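You operate a simulated robot arm through the tools that you are given. There is no shell and no other tool.

Carry out the task below with a simulated two-armed robot. There is one attempt and no reset: what you move stays moved.

JOB
Wipe the grease film off the inside of the small oven door.
Fine: oven off and cool; use the grey cloth, put it back, shut the door. What is to be rubbed or washed off counts as gone when no trace of it is left.

The check looks at the end state, three seconds after you hand in, the way a careful person would. Anything else that was tipped, shoved, dropped, spilled or broken makes it a failure. Flat cloth is picked up by pressing the open fingertips on it (5 to 10 N) and closing them slowly along it; thin cloth reads only 2 to 8 mm in the jaws.

ROBOT AND FRAMES
Two 7-joint arms with three-finger grippers on one trunk, on a base that moves. Base frame: it is fixed to the floor where the robot stands at the start and does not move with it; the origin is under the middle of the robot, x ahead of it, y to its left, z up. Lengths are in mm, angles in rad, forces in N, time in s.
The left shoulder is at the start at [30, 124, 1008], the right one opposite. With the tool pointing down near the work surface each hand reaches from about 100 to 720 mm from the robot's upright axis, wherever it stands, measured 20 degrees to its own side. Places, roughly: crumb tray [-2200, -1100, 900]; grey cloth (9x7x5 cm) [-1600, -900, 900]; grey pad [-1500, -1000, 1000]; heat knob [-2200, -800, 1000]; mode key [-2200, -800, 1100]; shade knob [-2200, -800, 1000]; small oven [-2300, -1100, 1100]; small oven door [-2100, -1000, 1100]; small oven start key [-2200, -800, 1100]. Payload 2.2 kg a hand.
Tool frame (each hand has its own): the origin (TCP) lies between the finger pads and is the grasp point; the fingertips stand 28 mm ahead of it; z points along the fingers, y is the line along which they close. The gripper opens to 102 mm; its body begins 71 mm behind the TCP.
Orientation is told as [roll, pitch, yaw] about the base's x, y, z axes, in that order, counted from this pose: with the fingers straight down and closing along the base's y, the tool's x points along the base's -x, its y along +y and its z along -z.

CONTROLS
- The arms move only by the tool play_rows. It takes "left_commands", "right_commands" or both (then of equal length, played together; a hand with none holds still); each is text: rows parted by semicolons, each of 7 numbers parted by spaces: the turn, a rotation vector about the base's x, y, z in degrees, then the shift along the base's x, y, z in mm, then the closure in counts, from 0 (fully open) to 255 (shut). In form: rx ry rz dx dy dz claw; .... A call has 1 to 20 rows; each row is the pose to reach, as a shift and turn from the pose commanded when the call began. A row lasts 0.2 s, in which the tool goes at most 50 mm and 0.15 rad; a call with a longer step from one row to the next is refused whole, and so is a gripper value outside its range. A pose out of reach is approached as far as the arm can. The call stops where the force on the tool passes 40 N (or 10 N more than at its start, if that is more) or the arm is blocked; 0.2 s more then pass. Each finger travels about 143.6 mm/s and halts on what it meets, pressing with about 33 N; the grip force reading is that of the motor and also rises with nothing between the fingers. The clock runs only during rows and for 0.2 s after the last one: add rows that repeat a pose to give the fingers time. The reply holds the time, the measured pose of the TCP, the force on the tool along the base axes, the opening and the grip force, in the units named above and with some noise, with the torque about the TCP (base axes, N m) and any sound that the robot's microphone picked up.
- Cameras (640 x 400 px; columns grow to the right, rows downward): "scene" is now at [57.4, 18.1, 1737]; the picture's right is [0.19, -0.98, 0.00], its down [-0.68, -0.13, -0.72] and it looks along [0.71, 0.14, -0.69] (base axes); focal length 287 px, centre (320, 200). "left" rides on the left gripper at [72, 38, -86] in its tool frame; the picture's right is [-0.46, 0.89, 0.00], its down [-0.60, -0.32, -0.73] and it looks along [-0.65, -0.34, 0.68] (tool axes); focal length 256 px, centre (320, 200). "right" rides on the right gripper at [69, 44, -86] in its tool frame; the picture's right is [-0.53, 0.85, 0.00], its down [-0.58, -0.36, -0.73] and it looks along [-0.62, -0.39, 0.68] (tool axes); focal length 256 px, centre (320, 200).
- grab_frame(camera): a new picture of that camera. The clock stands still meanwhile.
- lift_body(by): moves the trunk up (or, below 0, down) by that many mm; the arms and the scene camera ride with it, the base frame stays. It gives what a move gives, with no picture.
- base_move(legs): drives the robot by 1 to 6 legs, each [ahead, left, turn to the left] in mm, mm and rad, along the robot's own axes; the way and the turn of a leg run together, so that a leg with both is an arc; at most 1500 mm and 3.142 rad a leg. The arms and the cameras ride along, it lands a little off, and it stops where it bumps. It gives what a move gives.
- head_to(pan, tilt): turns the head with the scene camera to pan (to the left, within 2.496 rad either way) and tilt (down, from -0.506 to 1.204), counted from straight ahead of the robot. It gives what a move gives.
- pixel_to_xyz(camera, pixels): there is no depth. For up to 12 entries [column, row, z] of the newest picture of that camera ("zoom" is the newest enlarged one), the place [x, y] in the base frame at which the ray of that pixel passes the height z, good to about 2 mm, but the place of the scene camera against the robot may be out by one fixed shift of up to 12 mm in any direction. The clock stands still meanwhile.
- zoom(camera, box): a new picture of the part [left, top, right, bottom] of that camera's present view, enlarged. The clock stands still meanwhile.
- close_job(): hands the job in; it is judged then, once.

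Open the grippers and draw the arms clear of the work before you hand the job in, unless the task says otherwise.

The tools are called as a command line: name --argument value ..., lists and objects as JSON in quotes. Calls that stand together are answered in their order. play_rows: Moves the arms, as the interface text tells. Its arguments: {"type":"object","properties":{"left_commands":{"type":"string"},"right_commands":{"type":"string"}},"required":[]} The other tools are called the same way: lift_body (by) moves the trunk up or down; base_move (legs) drives the base; head_to (pan, tilt) turns the head that bears the scene camera; grab_frame (camera) takes a picture; pixel_to_xyz (camera, pixels) gives the place at which the rays of pixels pass given heights; zoom (camera, box) takes an enlarged picture of a part of a camera's view; close_job () hands the job in.

At the start:

```text
time: 0.0
left_position: [624.3, 278.0, 1231.3]
left_tcp_rot: [0.001, 0.0, 0.001]
left_contact_force: [0.5, -0.4, -0.1]
left_ft_torque: [0.01, 0.03, -0.03]
left_gripper_width: 101.9
left_grip_force: 0.1
right_position: [389.3, -151.2, 1204.1]
right_tcp_rot: [0.0, 0.0, -0.001]
right_contact_force: [0.4, -0.6, -0.4]
right_ft_torque: [0.01, 0.01, -0.01]
right_gripper_width: 102.0
right_grip_force: 0.1
trunk travel left (down, up): [-250.0, 290.0]
robot x, y, heading: [-0.4, 4.8, -0.0]
head pan, tilt (commanded): [0.19, 0.763]
```

scene: 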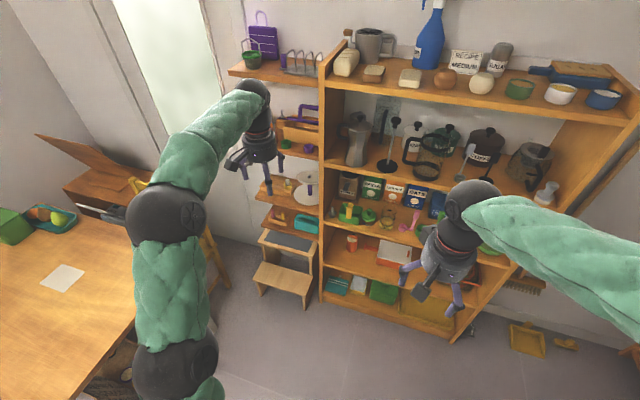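
right: 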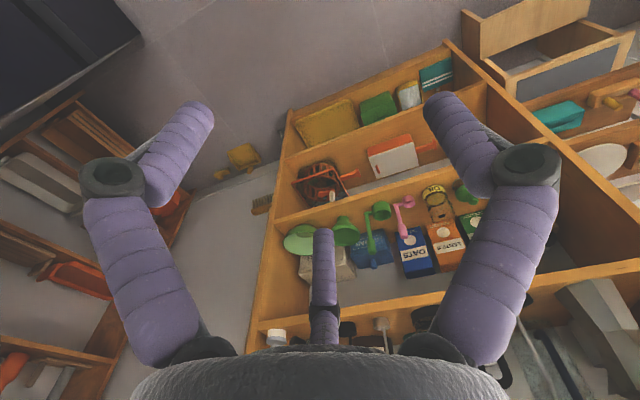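
left: 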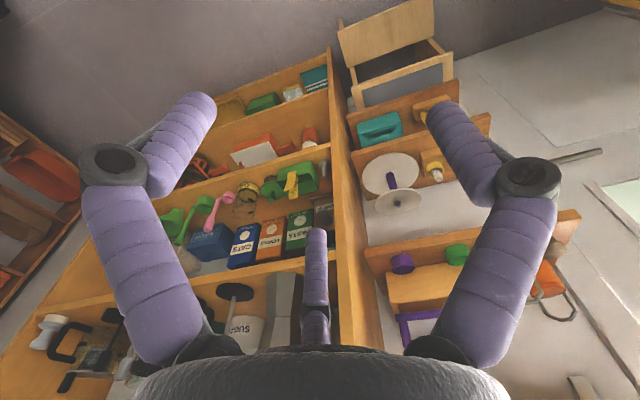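

The start picture shows shelves ahead; the oven is behind the robot to the right. I turn the head to the right-rear to look over the way before driving.

head_to --pan -2.49 --tilt 0.4

```text
time: 2.4
left_position: [625.1, 278.1, 1232.0]
left_tcp_rot: [-0.001, 0.001, 0.0]
left_contact_force: [0.9, -1.0, -0.8]
left_ft_torque: [0.03, -0.03, 0.0]
left_gripper_width: 102.0
left_grip_force: 0.1
right_position: [389.1, -150.0, 1203.1]
right_tcp_rot: [0.003, -0.001, 0.001]
right_contact_force: [0.1, -1.0, 0.3]
right_ft_torque: [-0.01, 0.0, -0.03]
right_gripper_width: 101.5
right_grip_force: 0.0
trunk travel left (down, up): [-250.0, 290.0]
robot x, y, heading: [0.6, -3.4, -0.002]
head pan, tilt (commanded): [-2.491, 0.4]
```

The head is turned; now I take the picture.

grab_frame --camera "scene"

```text
taken
```

scene: 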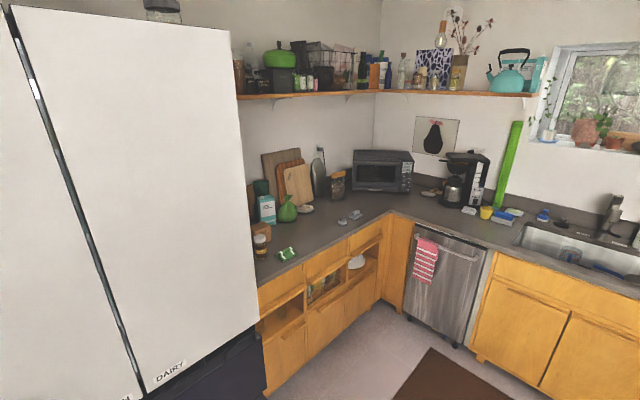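

The toaster oven stands in the corner at about (383,170), with grey items before it at (350,217). I enlarge that part.

zoom --camera "scene" --box '[260, 120, 500, 270]'

pixel_to_xyz --camera "scene" --pixels '[[355, 187, 920], [405, 193, 920], [350, 220, 905], [390, 212, 905], [255, 265, 905], [490, 228, 905], [260, 393, 0], [400, 315, 0], [480, 350, 0], [443, 345, 0]]'

```text
2.67 times, centred on (380, 195) of scene
```

zoom: 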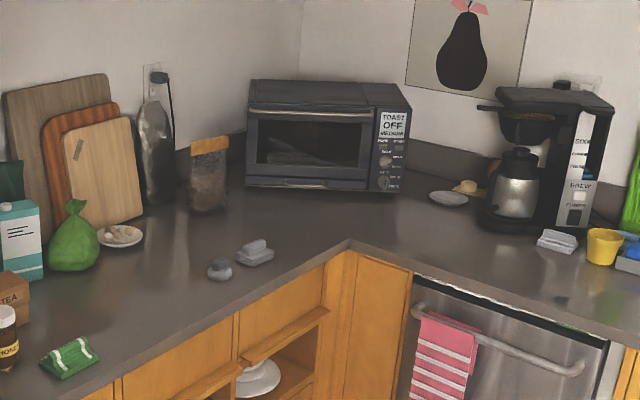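

```text
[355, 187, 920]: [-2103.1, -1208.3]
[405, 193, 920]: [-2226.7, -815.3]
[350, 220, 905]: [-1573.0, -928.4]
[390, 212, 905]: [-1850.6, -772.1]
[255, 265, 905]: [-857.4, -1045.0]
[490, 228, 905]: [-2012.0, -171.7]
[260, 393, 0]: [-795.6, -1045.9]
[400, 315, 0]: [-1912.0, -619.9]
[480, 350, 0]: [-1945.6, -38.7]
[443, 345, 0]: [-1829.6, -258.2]
```

The oven's front runs about from [-2103,-1208] to [-2227,-815], and two grey things lie near the counter edge. Before I drive, I look at the rest of the room for obstacles.

head_to --pan 2.4 --tilt 0.6

grab_frame --camera "scene"

head_to --pan -1.4 --tilt 0.6

grab_frame --camera "scene"

head_to --pan -2.49 --tilt 0.8

grab_frame --camera "scene"

```text
time: 6.2
left_position: [624.3, 280.0, 1230.4]
left_tcp_rot: [0.0, 0.0, 0.0]
left_contact_force: [-0.3, 0.2, 0.6]
left_ft_torque: [0.0, -0.03, -0.02]
left_gripper_width: 102.3
left_grip_force: 0.1
right_position: [389.8, -151.0, 1203.8]
right_tcp_rot: [-0.001, 0.0, -0.001]
right_contact_force: [-0.5, -0.3, -0.6]
right_ft_torque: [-0.03, 0.0, 0.03]
right_gripper_width: 102.2
right_grip_force: 0.1
trunk travel left (down, up): [-250.0, 290.0]
robot x, y, heading: [3.7, 2.6, 0.003]
head pan, tilt (commanded): [2.4, 0.6]
```

```text
taken
```

scene: 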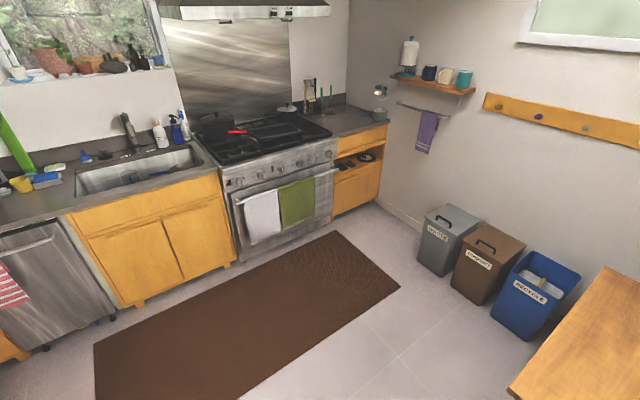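

```text
time: 9.4
left_position: [626.0, 278.5, 1230.5]
left_tcp_rot: [0.002, 0.0, 0.0]
left_contact_force: [-0.3, -0.2, 0.6]
left_ft_torque: [-0.04, 0.0, -0.01]
left_gripper_width: 102.0
left_grip_force: 0.0
right_position: [390.5, -149.8, 1203.9]
right_tcp_rot: [-0.002, -0.001, 0.0]
right_contact_force: [0.3, 0.4, 0.2]
right_ft_torque: [0.0, -0.02, -0.03]
right_gripper_width: 102.2
right_grip_force: 0.1
trunk travel left (down, up): [-250.0, 290.0]
robot x, y, heading: [-1.0, 1.3, 0.001]
head pan, tilt (commanded): [-1.4, 0.6]
```

```text
taken
```

scene: 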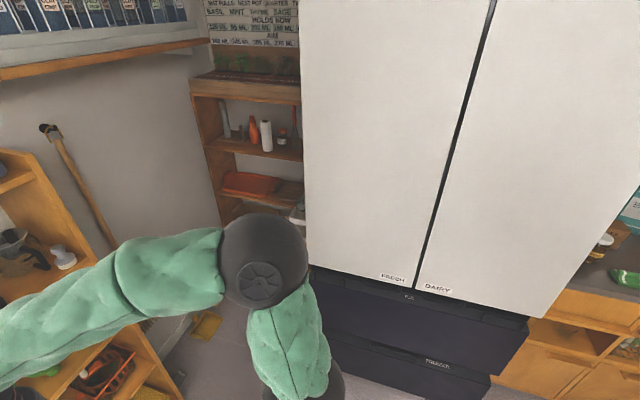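

```text
time: 10.7
left_position: [624.2, 278.1, 1230.3]
left_tcp_rot: [0.001, 0.0, -0.001]
left_contact_force: [-0.2, -0.4, -0.2]
left_ft_torque: [-0.01, 0.0, -0.02]
left_gripper_width: 101.8
left_grip_force: 0.1
right_position: [390.8, -150.7, 1204.2]
right_tcp_rot: [0.0, -0.001, 0.0]
right_contact_force: [-0.8, 0.3, 1.2]
right_ft_torque: [0.01, 0.05, 0.0]
right_gripper_width: 101.9
right_grip_force: 0.2
trunk travel left (down, up): [-250.0, 290.0]
robot x, y, heading: [-3.9, 1.7, -0.005]
head pan, tilt (commanded): [-2.491, 0.799]
```

```text
taken
```

scene: 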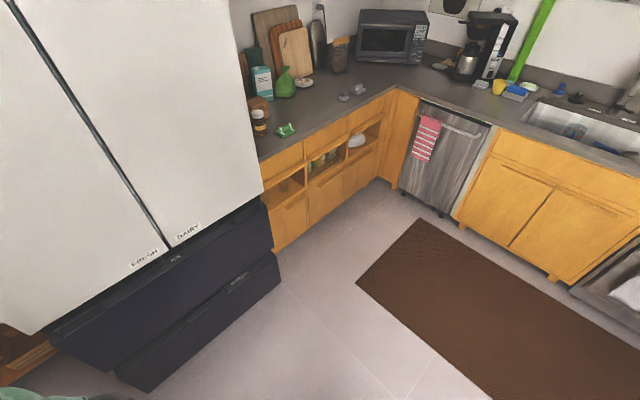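

The floor behind is free apart from a flat mat. I check the fridge corner and the cabinet edges on the floor to plan the drive.

pixel_to_xyz --camera "scene" --pixels '[[280, 285, 30], [148, 392, 30], [280, 250, 0], [378, 180, 0], [440, 217, 0], [388, 90, 905], [263, 160, 905], [560, 150, 905], [345, 97, 905], [358, 90, 905]]'

zoom --camera "scene" --box '[240, 0, 480, 150]'

```text
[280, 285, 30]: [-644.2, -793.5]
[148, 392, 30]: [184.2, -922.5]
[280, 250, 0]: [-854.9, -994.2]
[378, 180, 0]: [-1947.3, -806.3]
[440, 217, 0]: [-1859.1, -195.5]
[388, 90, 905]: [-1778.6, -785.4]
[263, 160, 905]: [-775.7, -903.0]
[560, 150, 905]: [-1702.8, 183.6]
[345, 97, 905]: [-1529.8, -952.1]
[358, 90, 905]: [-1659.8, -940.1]
```

```text
2.67 times, centred on (360, 75) of scene
```

zoom: 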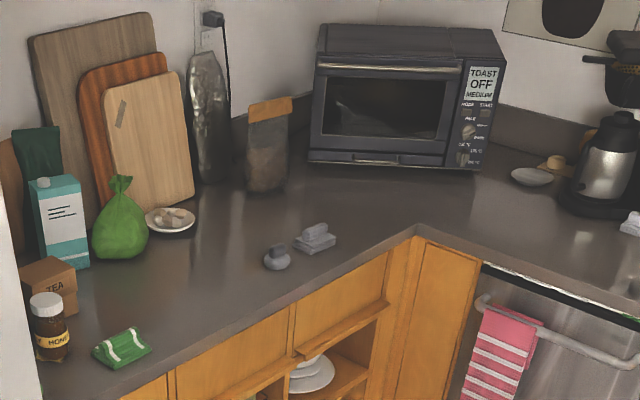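

The counter corner lies near [-1800,-785] and the fridge corner near [-644,-794]. First I draw the left arm in by 240 mm so that it does not stick out while I turn.

play_rows --left_commands "0 0 0 -40 0 0 0; 0 0 0 -80 0 0 0; 0 0 0 -120 0 10 0; 0 0 0 -160 0 20 0; 0 0 0 -200 0 30 0; 0 0 0 -240 0 40 0"

base_move --legs '[[-900, 0, 0], [0, 0, -2.35]]'

head_to --pan 0 --tilt 0.55

grab_frame --camera "scene"

```text
time: 12.1
left_position: [382.6, 278.7, 1270.5]
left_tcp_rot: [0.0, 0.001, -0.003]
left_contact_force: [0.8, 0.5, -0.4]
left_ft_torque: [0.01, 0.02, 0.0]
left_gripper_width: 102.0
left_grip_force: 0.0
right_position: [388.2, -150.4, 1204.8]
right_tcp_rot: [0.001, -0.001, -0.001]
right_contact_force: [-0.2, -0.1, 0.2]
right_ft_torque: [0.0, -0.03, -0.01]
right_gripper_width: 102.0
right_grip_force: 0.1
trunk travel left (down, up): [-250.0, 290.0]
robot x, y, heading: [-3.0, -0.7, 0.0]
head pan, tilt (commanded): [-2.491, 0.799]
```

```text
time: 22.4
left_position: [-965.7, -468.8, 1270.1]
left_tcp_rot: [0.002, 0.0, -2.34]
left_contact_force: [0.4, 0.1, 0.2]
left_ft_torque: [-0.03, 0.01, 0.01]
left_gripper_width: 102.0
left_grip_force: 0.1
right_position: [-1276.6, -172.9, 1203.7]
right_tcp_rot: [0.001, 0.0, -2.34]
right_contact_force: [0.1, 0.3, 0.3]
right_ft_torque: [-0.02, 0.04, -0.01]
right_gripper_width: 101.8
right_grip_force: 0.0
trunk travel left (down, up): [-250.0, 290.0]
robot x, y, heading: [-895.7, 2.6, -2.34]
head pan, tilt (commanded): [-2.491, 0.799]
```

```text
time: 24.6
left_position: [-964.9, -469.3, 1270.9]
left_tcp_rot: [0.0, 0.002, -2.341]
left_contact_force: [-0.1, 0.9, 0.0]
left_ft_torque: [0.0, 0.0, -0.01]
left_gripper_width: 102.1
left_grip_force: 0.0
right_position: [-1276.3, -174.7, 1203.1]
right_tcp_rot: [-0.001, 0.0, -2.341]
right_contact_force: [0.0, -0.7, -1.5]
right_ft_torque: [0.01, -0.02, 0.01]
right_gripper_width: 101.7
right_grip_force: 0.1
trunk travel left (down, up): [-250.0, 290.0]
robot x, y, heading: [-896.6, -0.0, -2.34]
head pan, tilt (commanded): [0.0, 0.55]
```

```text
taken
```

scene: 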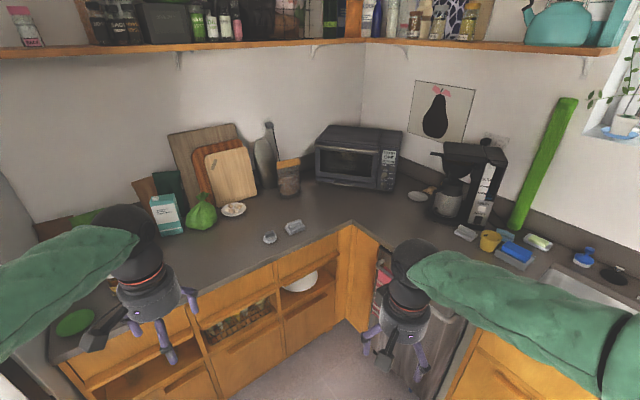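

The robot stands at (-897,0), heading -2.34, with the corner right ahead. I measure the counter corner, the oven foot and the cloth, and enlarge the view.

pixel_to_xyz --camera "scene" --pixels '[[350, 226, 905], [250, 270, 905], [440, 280, 905], [316, 183, 910], [393, 192, 910], [294, 228, 905], [269, 238, 905], [348, 312, 0], [287, 366, 0]]'

zoom --camera "scene" --box '[240, 110, 440, 235]'

head_to --pan 0 --tilt 1.2

grab_frame --camera "scene"

```text
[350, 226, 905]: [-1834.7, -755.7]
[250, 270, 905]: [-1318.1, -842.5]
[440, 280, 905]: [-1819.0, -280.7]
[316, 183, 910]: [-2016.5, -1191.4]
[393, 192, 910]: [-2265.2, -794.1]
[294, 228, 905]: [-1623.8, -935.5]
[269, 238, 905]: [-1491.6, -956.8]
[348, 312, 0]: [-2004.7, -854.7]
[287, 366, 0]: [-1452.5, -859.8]
```

```text
3.20 times, centred on (340, 172) of scene
```

zoom: 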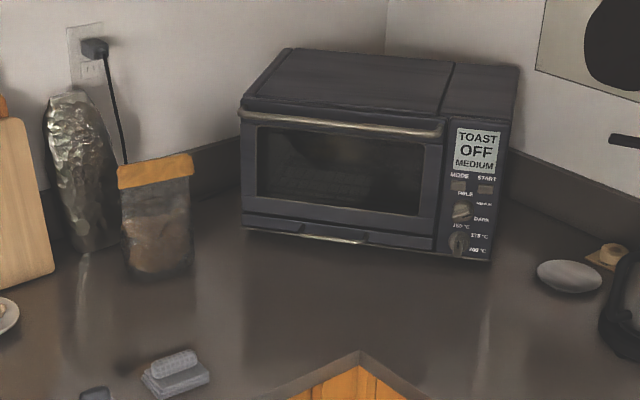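

```text
time: 25.7
left_position: [-965.3, -468.7, 1269.3]
left_tcp_rot: [0.0, -0.001, -2.34]
left_contact_force: [0.1, 0.9, -0.4]
left_ft_torque: [0.02, 0.02, 0.03]
left_gripper_width: 102.0
left_grip_force: 0.0
right_position: [-1276.1, -173.7, 1203.5]
right_tcp_rot: [-0.001, 0.002, -2.342]
right_contact_force: [0.3, -0.3, 0.7]
right_ft_torque: [-0.01, 0.01, -0.01]
right_gripper_width: 102.2
right_grip_force: 0.2
trunk travel left (down, up): [-250.0, 290.0]
robot x, y, heading: [-895.1, 5.7, -2.338]
head pan, tilt (commanded): [0.0, 1.201]
```

```text
taken
```

scene: 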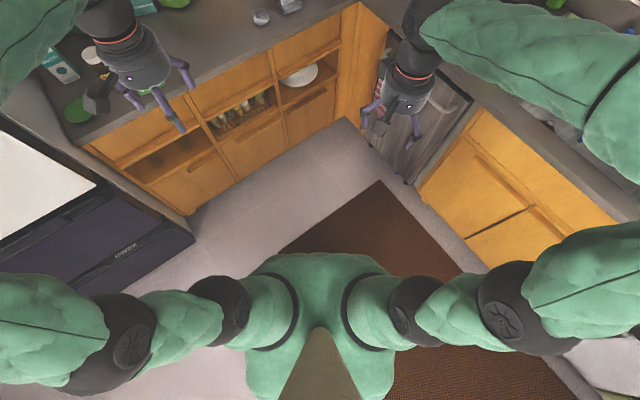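

The display reads "TOAST OFF MEDIUM", so the oven is off. The robot's base is hidden under its trunk, so the footprint is small; I drive to about (-1480,-470) and check the clearance again.

base_move --legs '[[740, -90, 0]]'

grab_frame --camera "scene"

```text
time: 29.7
left_position: [-1550.9, -942.9, 1271.1]
left_tcp_rot: [0.0, 0.0, -2.343]
left_contact_force: [0.5, -0.2, 0.1]
left_ft_torque: [0.02, -0.03, 0.0]
left_gripper_width: 102.0
left_grip_force: 0.1
right_position: [-1862.6, -646.1, 1204.7]
right_tcp_rot: [0.002, 0.0, -2.343]
right_contact_force: [-0.7, -0.2, 0.2]
right_ft_torque: [0.02, -0.01, -0.01]
right_gripper_width: 102.0
right_grip_force: 0.0
trunk travel left (down, up): [-250.0, 290.0]
robot x, y, heading: [-1485.9, -475.0, -2.345]
head pan, tilt (commanded): [0.0, 1.201]
```

```text
taken
```

scene: 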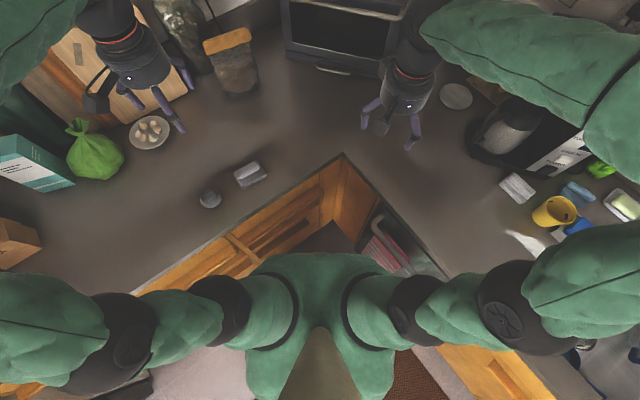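

A clear top view now: cloth at (250,174), pad at (210,198), counter corner at (343,153), oven front foot around (318,72). I measure these.

pixel_to_xyz --camera "scene" --pixels '[[343, 153, 905], [130, 297, 905], [450, 280, 905], [250, 178, 905], [210, 200, 905], [286, 50, 920], [385, 75, 920], [380, 255, 850], [318, 70, 920]]'

zoom --camera "scene" --box '[180, 120, 340, 220]'

head_to --pan 0 --tilt 0.75

grab_frame --camera "scene"

```text
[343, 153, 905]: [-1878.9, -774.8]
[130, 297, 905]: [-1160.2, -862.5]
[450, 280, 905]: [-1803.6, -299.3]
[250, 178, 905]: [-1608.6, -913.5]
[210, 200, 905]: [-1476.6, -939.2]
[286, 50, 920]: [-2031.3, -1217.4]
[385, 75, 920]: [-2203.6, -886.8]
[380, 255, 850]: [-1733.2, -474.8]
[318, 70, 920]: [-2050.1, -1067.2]
```

```text
4.00 times, centred on (260, 170) of scene
```

zoom: 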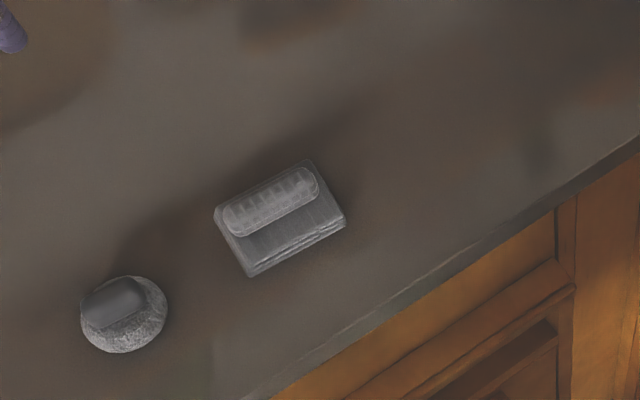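

```text
time: 30.6
left_position: [-1552.4, -940.7, 1270.7]
left_tcp_rot: [-0.001, 0.0, -2.343]
left_contact_force: [-0.8, 0.3, -0.3]
left_ft_torque: [0.0, 0.01, -0.01]
left_gripper_width: 102.0
left_grip_force: 0.1
right_position: [-1862.4, -645.9, 1203.4]
right_tcp_rot: [0.001, 0.001, -2.343]
right_contact_force: [-0.4, 1.6, 0.1]
right_ft_torque: [0.01, 0.01, 0.02]
right_gripper_width: 102.0
right_grip_force: 0.1
trunk travel left (down, up): [-250.0, 290.0]
robot x, y, heading: [-1485.5, -469.8, -2.341]
head pan, tilt (commanded): [0.0, 0.75]
```

```text
taken
```

scene: 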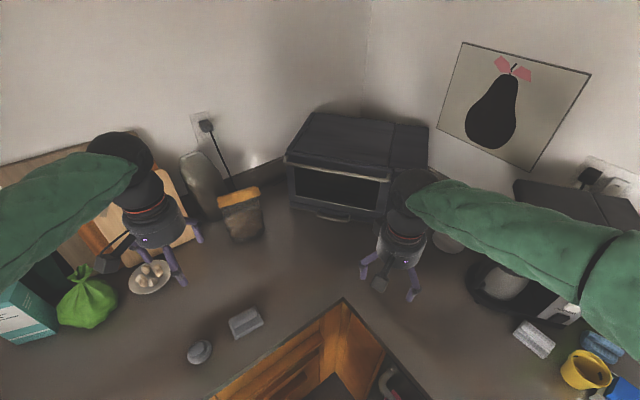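

The right hand hides part of the oven's front. I enlarge the oven and the cloth in this view first.

zoom --camera "scene" --box '[270, 100, 450, 230]'

zoom --camera "scene" --box '[170, 290, 300, 370]'

```text
3.08 times, centred on (360, 165) of scene
```

zoom: 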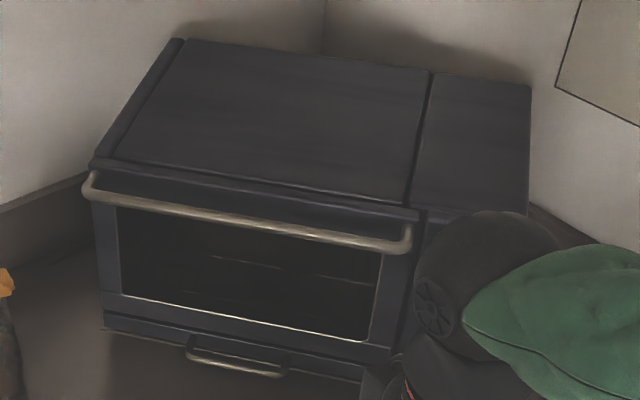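

```text
4.92 times, centred on (235, 330) of scene
```

zoom: 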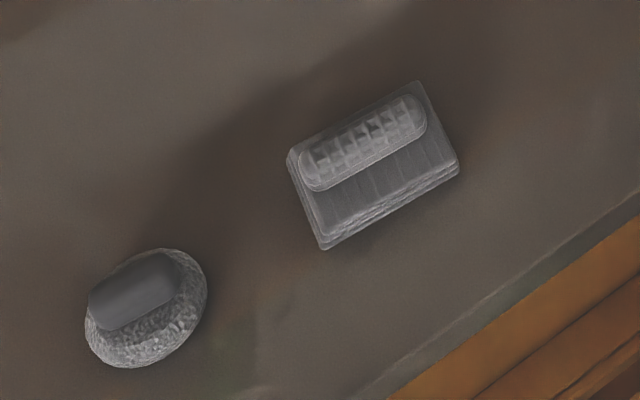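

I take a picture with the right hand camera, which looks ahead and down past its fingers towards the oven, and the left one as well.

grab_frame --camera "right"

grab_frame --camera "left"

```text
taken
```

right: 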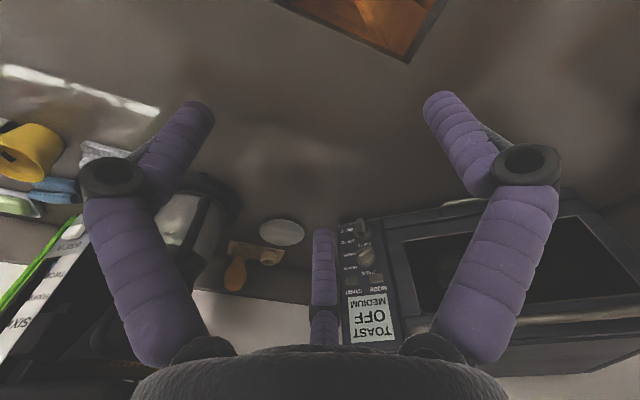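

```text
taken
```

left: 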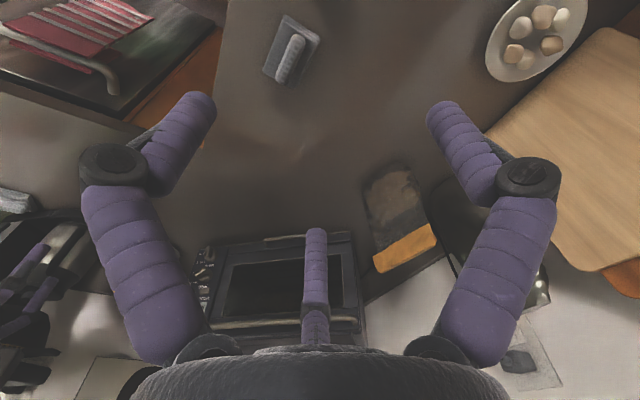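

The right hand shows the display "TOAST OFF MEDIUM" again. I move the right arm out to the right and up to free the scene camera's view of the oven.

play_rows --right_commands "0 0 0 -20 36 10 0; 0 0 0 -40 72 20 0; 0 0 0 -60 108 30 0; 0 0 0 -80 144 40 0; 0 0 0 -100 180 50 0; 0 0 0 -100 180 50 0"

head_to --pan 0.05 --tilt 0.8

grab_frame --camera "scene"

zoom --camera "scene" --box '[290, 90, 450, 190]'

```text
time: 32.0
left_position: [-1551.7, -941.4, 1270.3]
left_tcp_rot: [-0.001, 0.0, -2.343]
left_contact_force: [-0.3, 0.7, 0.0]
left_ft_torque: [0.01, -0.01, 0.03]
left_gripper_width: 102.3
left_grip_force: 0.0
right_position: [-1962.8, -466.6, 1254.0]
right_tcp_rot: [0.001, -0.001, -2.339]
right_contact_force: [0.5, -0.8, 1.2]
right_ft_torque: [0.01, 0.02, -0.03]
right_gripper_width: 102.0
right_grip_force: 0.1
trunk travel left (down, up): [-250.0, 290.0]
robot x, y, heading: [-1484.3, -470.8, -2.344]
head pan, tilt (commanded): [0.0, 0.75]
```

```text
time: 32.7
left_position: [-1550.9, -941.4, 1270.5]
left_tcp_rot: [0.0, 0.002, -2.34]
left_contact_force: [-0.2, -1.3, -0.1]
left_ft_torque: [0.01, 0.01, -0.03]
left_gripper_width: 102.1
left_grip_force: 0.1
right_position: [-1962.6, -465.0, 1254.2]
right_tcp_rot: [0.002, 0.0, -2.343]
right_contact_force: [0.0, -0.2, 0.4]
right_ft_torque: [-0.03, 0.01, -0.04]
right_gripper_width: 101.9
right_grip_force: 0.0
trunk travel left (down, up): [-250.0, 290.0]
robot x, y, heading: [-1483.3, -472.4, -2.343]
head pan, tilt (commanded): [0.051, 0.799]
```

```text
taken
```

scene: 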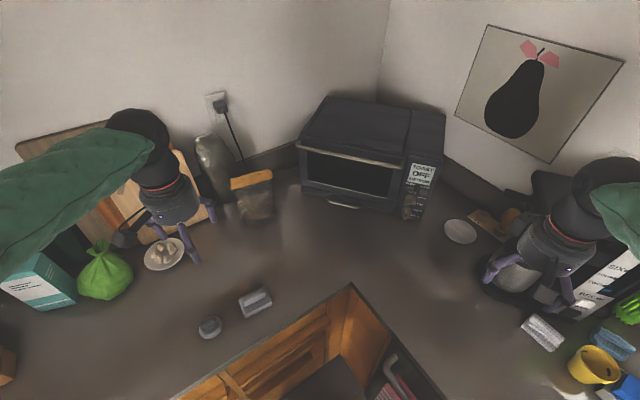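

```text
4.00 times, centred on (370, 140) of scene
```

zoom: 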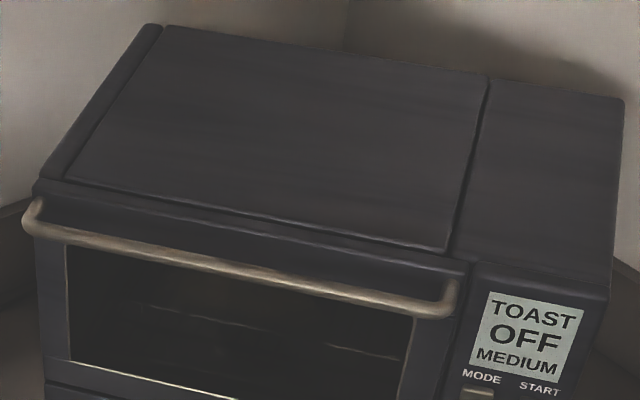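

Good view. I take a zoom over the whole oven front, and query points on it at several heights.

zoom --camera "scene" --box '[280, 125, 456, 235]'

```text
3.64 times, centred on (368, 180) of scene
```

zoom: 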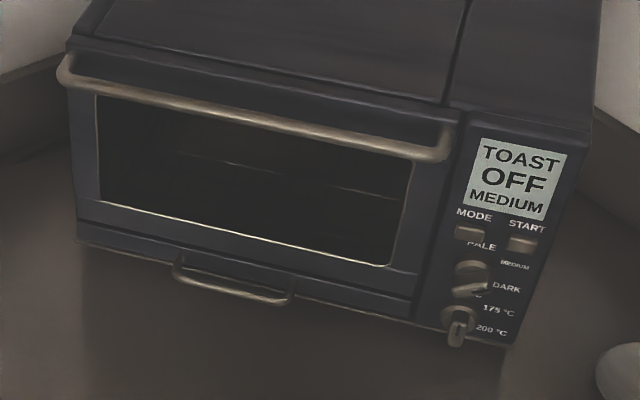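

I take rays for the handle ends, the panel corners and the door's lower corners at two heights each.

pixel_to_xyz --camera "zoom" --pixels '[[65, 68, 900], [65, 68, 1100], [438, 152, 900], [438, 152, 1100], [78, 240, 900], [78, 240, 1100], [510, 345, 900], [510, 345, 1100], [588, 138, 900], [588, 138, 1100], [250, 115, 900], [250, 115, 1100]]'

pixel_to_xyz --camera "zoom" --pixels '[[101, 203, 900], [101, 203, 1100], [388, 265, 900], [388, 265, 1100], [78, 222, 900], [78, 222, 1100], [414, 300, 900], [414, 300, 1100], [235, 295, 900], [235, 295, 1100], [457, 325, 900], [457, 325, 1100]]'

lift_body --by -220

grab_frame --camera "scene"

```text
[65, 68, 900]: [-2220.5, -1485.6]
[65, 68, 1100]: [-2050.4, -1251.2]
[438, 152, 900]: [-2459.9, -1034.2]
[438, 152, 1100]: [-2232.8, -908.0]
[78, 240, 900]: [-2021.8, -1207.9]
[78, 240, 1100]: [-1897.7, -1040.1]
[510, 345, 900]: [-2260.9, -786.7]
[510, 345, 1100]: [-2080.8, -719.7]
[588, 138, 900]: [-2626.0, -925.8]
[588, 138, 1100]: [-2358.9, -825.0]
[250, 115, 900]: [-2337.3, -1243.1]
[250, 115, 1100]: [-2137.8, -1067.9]
```

```text
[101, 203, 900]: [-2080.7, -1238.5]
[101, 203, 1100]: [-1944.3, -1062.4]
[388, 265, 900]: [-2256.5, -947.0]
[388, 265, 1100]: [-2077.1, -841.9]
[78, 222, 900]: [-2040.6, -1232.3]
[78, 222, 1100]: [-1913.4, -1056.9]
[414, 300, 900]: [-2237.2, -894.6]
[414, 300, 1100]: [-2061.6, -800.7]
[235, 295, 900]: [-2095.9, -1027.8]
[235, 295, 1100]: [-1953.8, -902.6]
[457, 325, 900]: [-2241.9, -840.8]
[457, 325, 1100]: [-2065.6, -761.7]
```

```text
time: 35.0
left_position: [-1551.6, -940.0, 1051.1]
left_tcp_rot: [0.0, 0.001, -2.343]
left_contact_force: [0.7, 0.3, 0.2]
left_ft_torque: [0.0, 0.02, 0.02]
left_gripper_width: 102.1
left_grip_force: 0.1
right_position: [-1964.0, -466.1, 1034.2]
right_tcp_rot: [0.001, 0.002, -2.341]
right_contact_force: [0.8, 0.6, 0.0]
right_ft_torque: [0.04, -0.03, 0.01]
right_gripper_width: 101.9
right_grip_force: 0.1
trunk travel left (down, up): [-30.0, 510.0]
robot x, y, heading: [-1481.4, -471.8, -2.338]
head pan, tilt (commanded): [0.051, 0.799]
```

```text
taken
```

scene: 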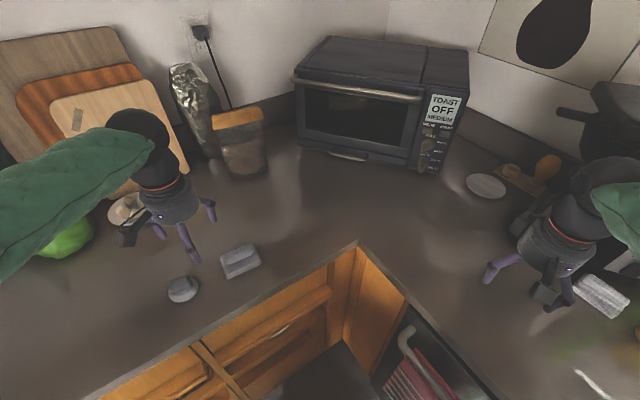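

No contact after lowering. I enlarge the oven from this lower view and take the same rays.

zoom --camera "scene" --box '[284, 60, 476, 180]'

```text
3.33 times, centred on (380, 120) of scene
```

zoom: 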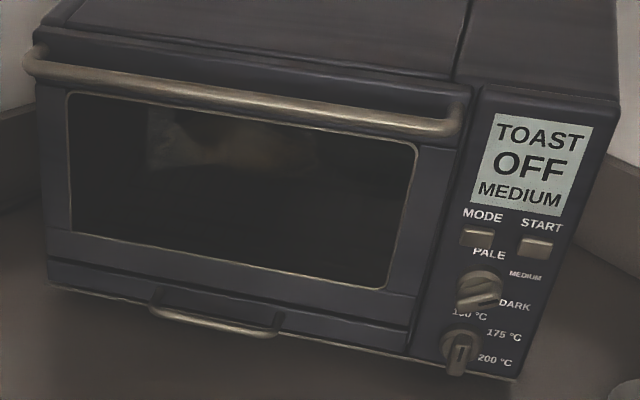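

I take the same points here for triangulation.

pixel_to_xyz --camera "zoom" --pixels '[[32, 62, 900], [32, 62, 1100], [453, 127, 900], [453, 127, 1100], [47, 283, 900], [47, 283, 1100], [520, 380, 900], [520, 380, 1100], [618, 100, 900], [618, 100, 1100], [250, 100, 900], [250, 100, 1100]]'

pixel_to_xyz --camera "zoom" --pixels '[[72, 228, 900], [72, 228, 1100], [385, 288, 900], [385, 288, 1100], [48, 262, 900], [48, 262, 1100], [412, 330, 900], [412, 330, 1100], [215, 325, 900], [215, 325, 1100], [459, 352, 900], [459, 352, 1100]]'

```text
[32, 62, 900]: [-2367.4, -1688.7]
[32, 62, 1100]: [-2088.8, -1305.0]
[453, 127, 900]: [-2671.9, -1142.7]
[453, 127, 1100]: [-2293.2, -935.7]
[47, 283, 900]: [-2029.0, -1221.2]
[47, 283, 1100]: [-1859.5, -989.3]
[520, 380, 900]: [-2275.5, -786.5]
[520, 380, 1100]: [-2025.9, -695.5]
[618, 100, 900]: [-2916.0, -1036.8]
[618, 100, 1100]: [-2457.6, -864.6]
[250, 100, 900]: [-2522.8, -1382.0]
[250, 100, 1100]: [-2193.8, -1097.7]
```

```text
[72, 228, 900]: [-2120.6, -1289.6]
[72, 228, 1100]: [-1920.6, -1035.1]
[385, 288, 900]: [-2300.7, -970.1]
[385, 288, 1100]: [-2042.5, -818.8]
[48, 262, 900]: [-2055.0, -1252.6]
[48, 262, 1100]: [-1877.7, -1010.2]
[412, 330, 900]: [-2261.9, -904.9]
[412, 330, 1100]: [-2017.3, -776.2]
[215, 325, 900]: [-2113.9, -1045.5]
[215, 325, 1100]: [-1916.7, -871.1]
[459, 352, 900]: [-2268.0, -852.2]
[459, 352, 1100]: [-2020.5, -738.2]
```

The oven's front face runs from about (-1998,-1176) to (-2225,-774) at 938–1204 height; the handle bar lies near z≈1173 and the hinge near z≈965. I now check the counter height and the cloth's place with rays of this lower view.

pixel_to_xyz --camera "scene" --pixels '[[358, 241, 900], [358, 241, 1000], [240, 262, 900], [240, 262, 1000], [184, 290, 900], [184, 290, 1000], [405, 328, 800], [388, 368, 800]]'

zoom --camera "scene" --box '[150, 210, 310, 310]'

grab_frame --camera "left"

grab_frame --camera "right"

```text
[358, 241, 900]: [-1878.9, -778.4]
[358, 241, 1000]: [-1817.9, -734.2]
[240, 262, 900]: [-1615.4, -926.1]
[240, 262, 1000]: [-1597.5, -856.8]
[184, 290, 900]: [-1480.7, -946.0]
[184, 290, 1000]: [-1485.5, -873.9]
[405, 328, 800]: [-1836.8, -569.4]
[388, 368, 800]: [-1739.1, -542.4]
```

```text
4.00 times, centred on (230, 260) of scene
```

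zoom: 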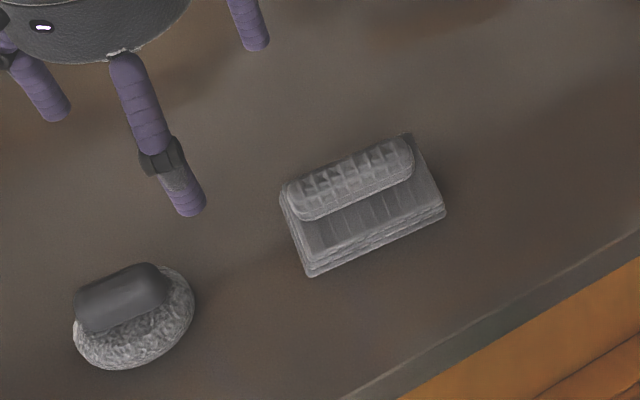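

```text
taken
```

left: 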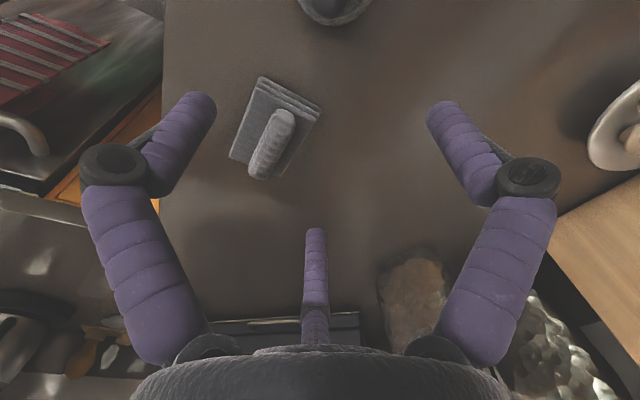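

```text
taken
```

right: 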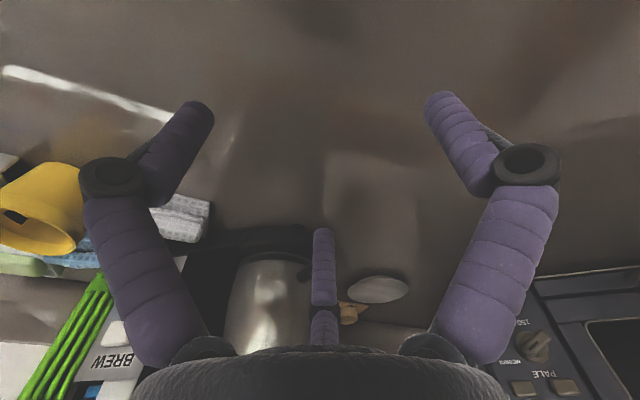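

The counter is at about z≈905 and the cloth sits near (-1612,-915) with its roll on top; the towel hangs at about (-1740,-545). I raise the trunk and then edge closer along the left-run side, away from the towel.

lift_body --by 300

base_move --legs '[[55, 42, -0.1]]'

head_to --pan 0.0 --tilt 0.9

grab_frame --camera "scene"

```text
time: 38.0
left_position: [-1551.4, -942.3, 1350.5]
left_tcp_rot: [0.0, 0.0, -2.342]
left_contact_force: [0.5, 0.1, -0.1]
left_ft_torque: [0.05, 0.02, 0.01]
left_gripper_width: 101.8
left_grip_force: 0.1
right_position: [-1962.2, -466.2, 1333.4]
right_tcp_rot: [0.0, -0.002, -2.343]
right_contact_force: [0.1, 0.1, 0.3]
right_ft_torque: [0.02, 0.0, 0.0]
right_gripper_width: 102.0
right_grip_force: 0.1
trunk travel left (down, up): [-330.0, 210.0]
robot x, y, heading: [-1484.7, -469.5, -2.345]
head pan, tilt (commanded): [0.051, 0.799]
```

```text
time: 38.9
left_position: [-1575.7, -966.2, 1348.4]
left_tcp_rot: [-0.001, 0.003, -2.385]
left_contact_force: [-0.5, -1.5, -0.2]
left_ft_torque: [0.1, -0.05, 0.02]
left_gripper_width: 102.1
left_grip_force: 0.1
right_position: [-1965.1, -472.8, 1333.1]
right_tcp_rot: [-0.002, 0.001, -2.387]
right_contact_force: [-0.5, 0.0, 0.2]
right_ft_torque: [0.11, -0.02, 0.01]
right_gripper_width: 101.7
right_grip_force: 0.0
trunk travel left (down, up): [-330.0, 210.0]
robot x, y, heading: [-1483.0, -496.8, -2.388]
head pan, tilt (commanded): [0.051, 0.799]
stopped in leg 1: the robot was blocked; the commanded pose is now the measured one
```

```text
time: 39.6
left_position: [-1572.8, -961.0, 1351.6]
left_tcp_rot: [0.0, -0.002, -2.386]
left_contact_force: [0.2, 0.4, -0.4]
left_ft_torque: [0.0, 0.02, -0.01]
left_gripper_width: 102.1
left_grip_force: 0.0
right_position: [-1964.6, -467.6, 1334.8]
right_tcp_rot: [-0.002, -0.003, -2.387]
right_contact_force: [-0.3, 0.6, -1.0]
right_ft_torque: [-0.02, 0.03, 0.02]
right_gripper_width: 101.8
right_grip_force: 0.1
trunk travel left (down, up): [-330.0, 210.0]
robot x, y, heading: [-1485.7, -494.3, -2.383]
head pan, tilt (commanded): [0.0, 0.901]
```

```text
taken
```

scene: 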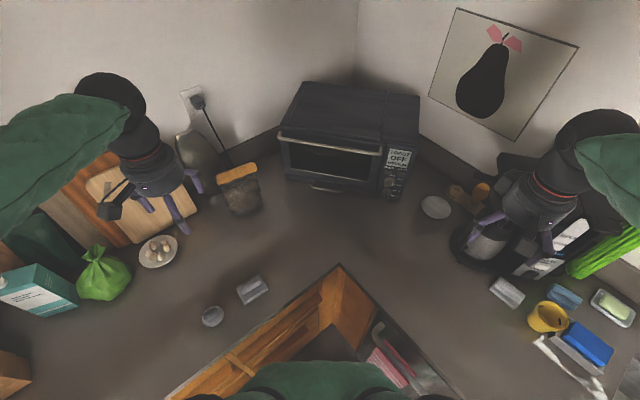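

The base was blocked near (-1485,-494), so its front meets the left-run cabinet there. I look down to see the room left at the towel on the right before shifting sideways.

head_to --pan -0.3 --tilt 1.2

grab_frame --camera "scene"

```text
time: 40.4
left_position: [-1573.5, -961.2, 1351.3]
left_tcp_rot: [0.0, -0.002, -2.386]
left_contact_force: [0.4, -0.6, 0.1]
left_ft_torque: [0.0, 0.02, -0.03]
left_gripper_width: 101.8
left_grip_force: 0.0
right_position: [-1963.7, -469.3, 1334.6]
right_tcp_rot: [0.0, -0.001, -2.385]
right_contact_force: [0.1, 0.2, 0.2]
right_ft_torque: [0.0, 0.01, -0.02]
right_gripper_width: 101.9
right_grip_force: 0.0
trunk travel left (down, up): [-330.0, 210.0]
robot x, y, heading: [-1487.0, -491.8, -2.384]
head pan, tilt (commanded): [-0.3, 1.201]
```

```text
taken
```

scene: 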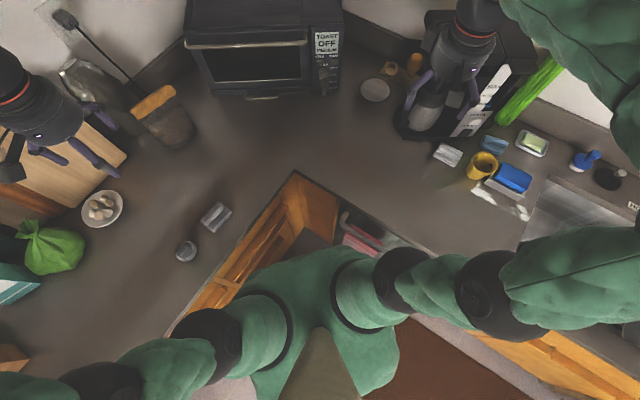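

The base cannot get much closer in this heading, but facing more towards -x lets the left arm reach the whole door. I back off a little, turn right to about -3.0 and come in again, staying clear of the towel.

base_move --legs '[[-40, 0, 0], [0, 0, -0.61], [55, 55, 0]]'

head_to --pan 0.4 --tilt 0.9

grab_frame --camera "scene"

```text
time: 43.6
left_position: [-1841.4, -862.8, 1350.5]
left_tcp_rot: [-0.002, 0.0, -2.992]
left_contact_force: [0.1, -0.5, -0.1]
left_ft_torque: [0.0, -0.03, 0.0]
left_gripper_width: 101.9
left_grip_force: 0.1
right_position: [-1881.4, -235.8, 1334.5]
right_tcp_rot: [-0.002, -0.002, -2.991]
right_contact_force: [-1.1, -0.8, -0.4]
right_ft_torque: [0.04, -0.03, -0.01]
right_gripper_width: 101.9
right_grip_force: 0.0
trunk travel left (down, up): [-330.0, 210.0]
robot x, y, heading: [-1501.5, -527.9, -2.992]
head pan, tilt (commanded): [-0.3, 1.201]
```

```text
time: 44.6
left_position: [-1840.9, -862.6, 1352.0]
left_tcp_rot: [0.0, 0.0, -2.991]
left_contact_force: [0.4, 0.4, 0.4]
left_ft_torque: [0.0, 0.02, 0.01]
left_gripper_width: 101.8
left_grip_force: 0.1
right_position: [-1880.8, -233.4, 1333.8]
right_tcp_rot: [0.0, -0.001, -2.992]
right_contact_force: [-0.2, -0.4, 0.1]
right_ft_torque: [-0.03, -0.02, -0.03]
right_gripper_width: 102.1
right_grip_force: 0.1
trunk travel left (down, up): [-330.0, 210.0]
robot x, y, heading: [-1500.3, -526.2, -2.986]
head pan, tilt (commanded): [0.4, 0.901]
```

```text
taken
```

scene: 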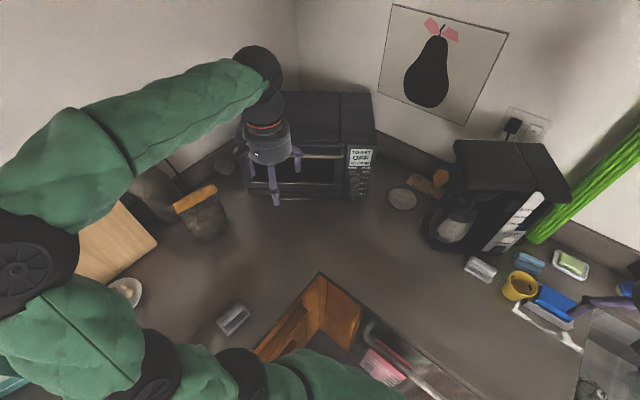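

No bump this time: the robot is at (-1501,-527), heading -2.99. I look with the left hand camera at the oven front.

grab_frame --camera "left"

```text
taken
```

left: 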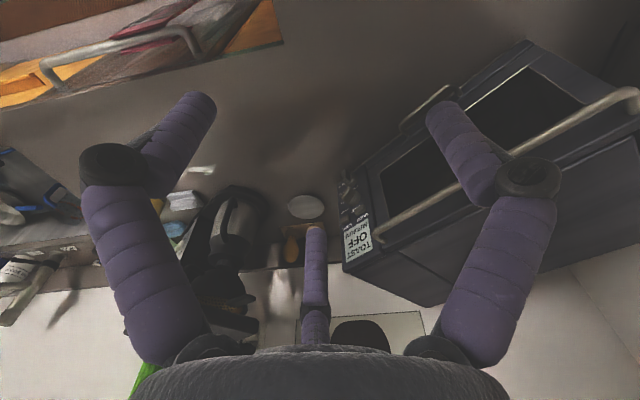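

The hand camera sees the bar running from about (380,235) to beyond (640,90), upside down. I turn the left hand's closing line towards the oven's normal (yaw -70 degrees) at this free height.

play_rows --left_commands "0 0 -8 0 0 0 0; 0 0 -16 0 0 0 0; 0 0 -24 0 0 0 0; 0 0 -32 0 0 0 0; 0 0 -40 0 0 0 0; 0 0 -48 0 0 0 0; 0 0 -56 0 0 0 0; 0 0 -64 0 0 0 0; 0 0 -70 0 0 0 0; 0 0 -70 0 0 0 0"

```text
time: 46.8
left_position: [-1840.9, -862.6, 1351.5]
left_tcp_rot: [0.0, -0.002, 2.069]
left_contact_force: [-1.1, 0.3, 0.3]
left_ft_torque: [-0.01, 0.02, 0.03]
left_gripper_width: 102.0
left_grip_force: 0.0
right_position: [-1880.0, -234.0, 1334.9]
right_tcp_rot: [0.001, -0.002, -2.99]
right_contact_force: [-0.4, -0.4, 0.0]
right_ft_torque: [0.02, 0.05, -0.01]
right_gripper_width: 102.1
right_grip_force: 0.1
trunk travel left (down, up): [-330.0, 210.0]
robot x, y, heading: [-1501.0, -531.4, -2.985]
head pan, tilt (commanded): [0.4, 0.901]
```

Yaw is right (closing line now along the oven's normal). Now I pitch the hand about the bar's direction by 60 degrees, so that it points at the oven 30 degrees downwards.

play_rows --left_commands "-3.615 6.57 0 0 0 0 0; -7.23 13.14 0 0 0 0 0; -10.845 19.71 0 0 0 0 0; -14.46 26.28 0 0 0 0 0; -18.075 32.85 0 0 0 0 0; -21.69 39.42 0 0 0 0 0; -25.305 45.99 0 0 0 0 0; -28.92 52.56 0 0 0 0 0; -28.92 52.56 0 0 0 0 0"

grab_frame --camera "left"

grab_frame --camera "scene"

```text
time: 48.8
left_position: [-1841.2, -862.0, 1351.0]
left_tcp_rot: [1.047, 0.005, 2.069]
left_contact_force: [0.2, 0.2, 0.5]
left_ft_torque: [0.05, 0.0, 0.01]
left_gripper_width: 102.0
left_grip_force: 0.1
right_position: [-1880.4, -234.3, 1334.3]
right_tcp_rot: [0.0, -0.002, -2.991]
right_contact_force: [0.2, -0.1, 0.3]
right_ft_torque: [-0.01, -0.01, -0.03]
right_gripper_width: 102.0
right_grip_force: 0.0
trunk travel left (down, up): [-330.0, 210.0]
robot x, y, heading: [-1502.0, -529.8, -2.991]
head pan, tilt (commanded): [0.4, 0.901]
```

```text
taken
```

left: 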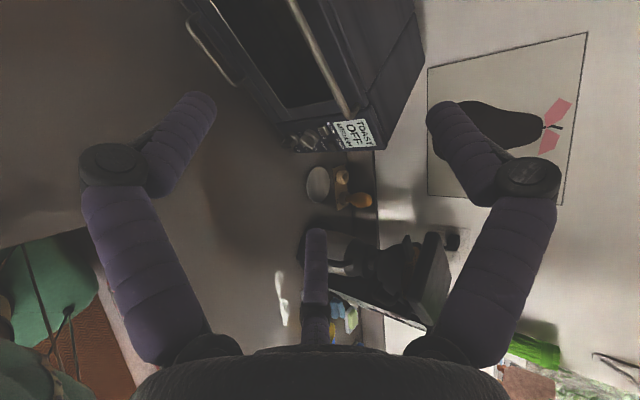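

```text
taken
```

scene: 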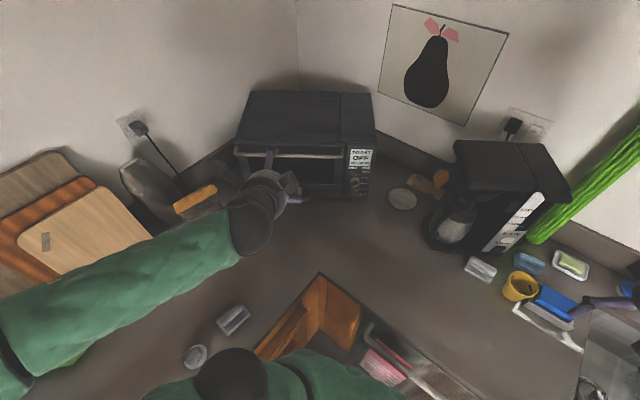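

The hand now points at the oven. I check the bar's line with the hand camera at several heights against the scene estimate.

pixel_to_xyz --camera "left" --pixels '[[347, 111, 1150], [347, 111, 1200], [292, 6, 1150], [292, 6, 1200], [320, 60, 1150], [320, 60, 1200], [240, 80, 950], [240, 80, 1000], [285, 138, 938], [375, 150, 1204]]'

zoom --camera "left" --box '[170, 0, 430, 162]'

```text
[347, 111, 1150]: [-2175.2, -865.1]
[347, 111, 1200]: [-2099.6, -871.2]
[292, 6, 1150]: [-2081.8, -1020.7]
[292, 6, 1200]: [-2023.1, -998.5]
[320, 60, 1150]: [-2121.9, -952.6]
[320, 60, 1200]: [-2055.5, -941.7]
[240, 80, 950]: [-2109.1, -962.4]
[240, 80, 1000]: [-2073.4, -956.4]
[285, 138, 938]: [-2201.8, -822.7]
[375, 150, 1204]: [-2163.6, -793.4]
```

```text
2.46 times, centred on (300, 81) of left
```

zoom: 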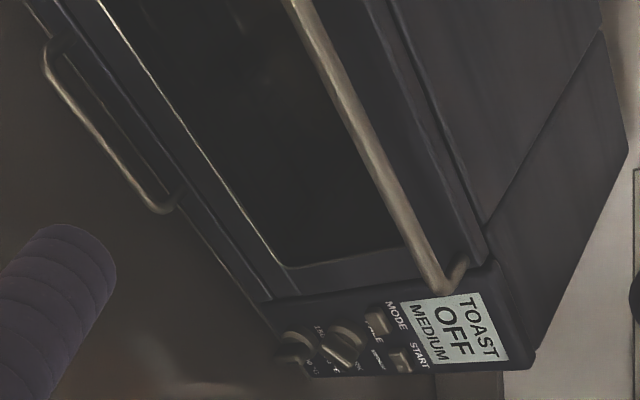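

The hand-camera rays agree with the scene estimate to within several mm (bar z about 1165–1172). I move to a pre-grasp point about 110 mm short of the bar's middle along the hand's axis and look again.

play_rows --left_commands "0 0 0 -24 -18 -20 0; 0 0 0 -47 -35 -41 0; 0 0 0 -71 -53 -61 0; 0 0 0 -95 -71 -82 0; 0 0 0 -118 -88 -102 0; 0 0 0 -142 -106 -123 0; 0 0 0 -142 -106 -123 0"

grab_frame --camera "left"

zoom --camera "scene" --box '[190, 70, 414, 210]'

```text
time: 50.4
left_position: [-1980.7, -967.8, 1227.2]
left_tcp_rot: [1.047, 0.003, 2.073]
left_contact_force: [0.0, -0.4, -0.4]
left_ft_torque: [0.01, -0.01, 0.01]
left_gripper_width: 102.0
left_grip_force: 0.0
right_position: [-1879.0, -233.1, 1333.6]
right_tcp_rot: [-0.001, -0.003, -2.991]
right_contact_force: [0.4, 0.3, 0.4]
right_ft_torque: [0.0, 0.03, -0.01]
right_gripper_width: 102.0
right_grip_force: 0.1
trunk travel left (down, up): [-330.0, 210.0]
robot x, y, heading: [-1503.3, -525.5, -2.99]
head pan, tilt (commanded): [0.4, 0.901]
```

```text
taken
```

left: 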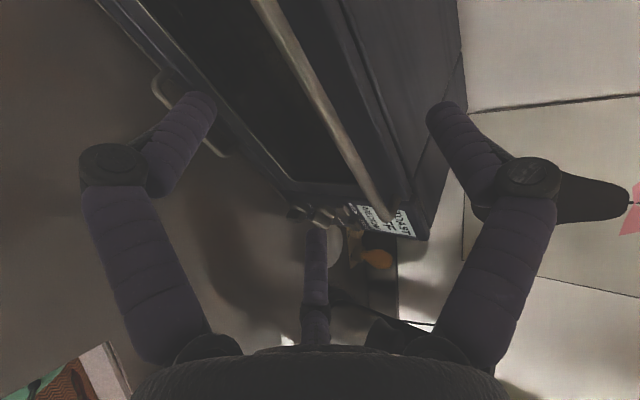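

```text
2.86 times, centred on (302, 140) of scene
```

zoom: 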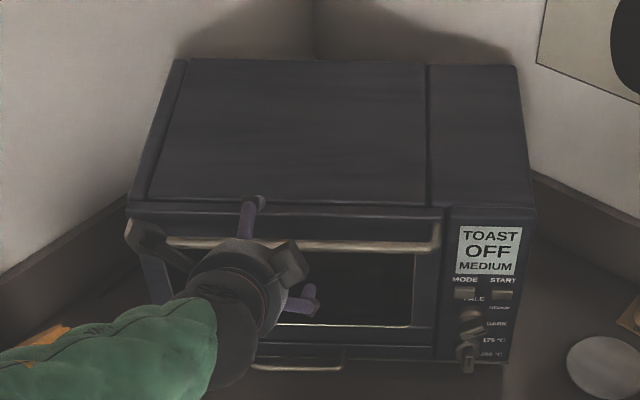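

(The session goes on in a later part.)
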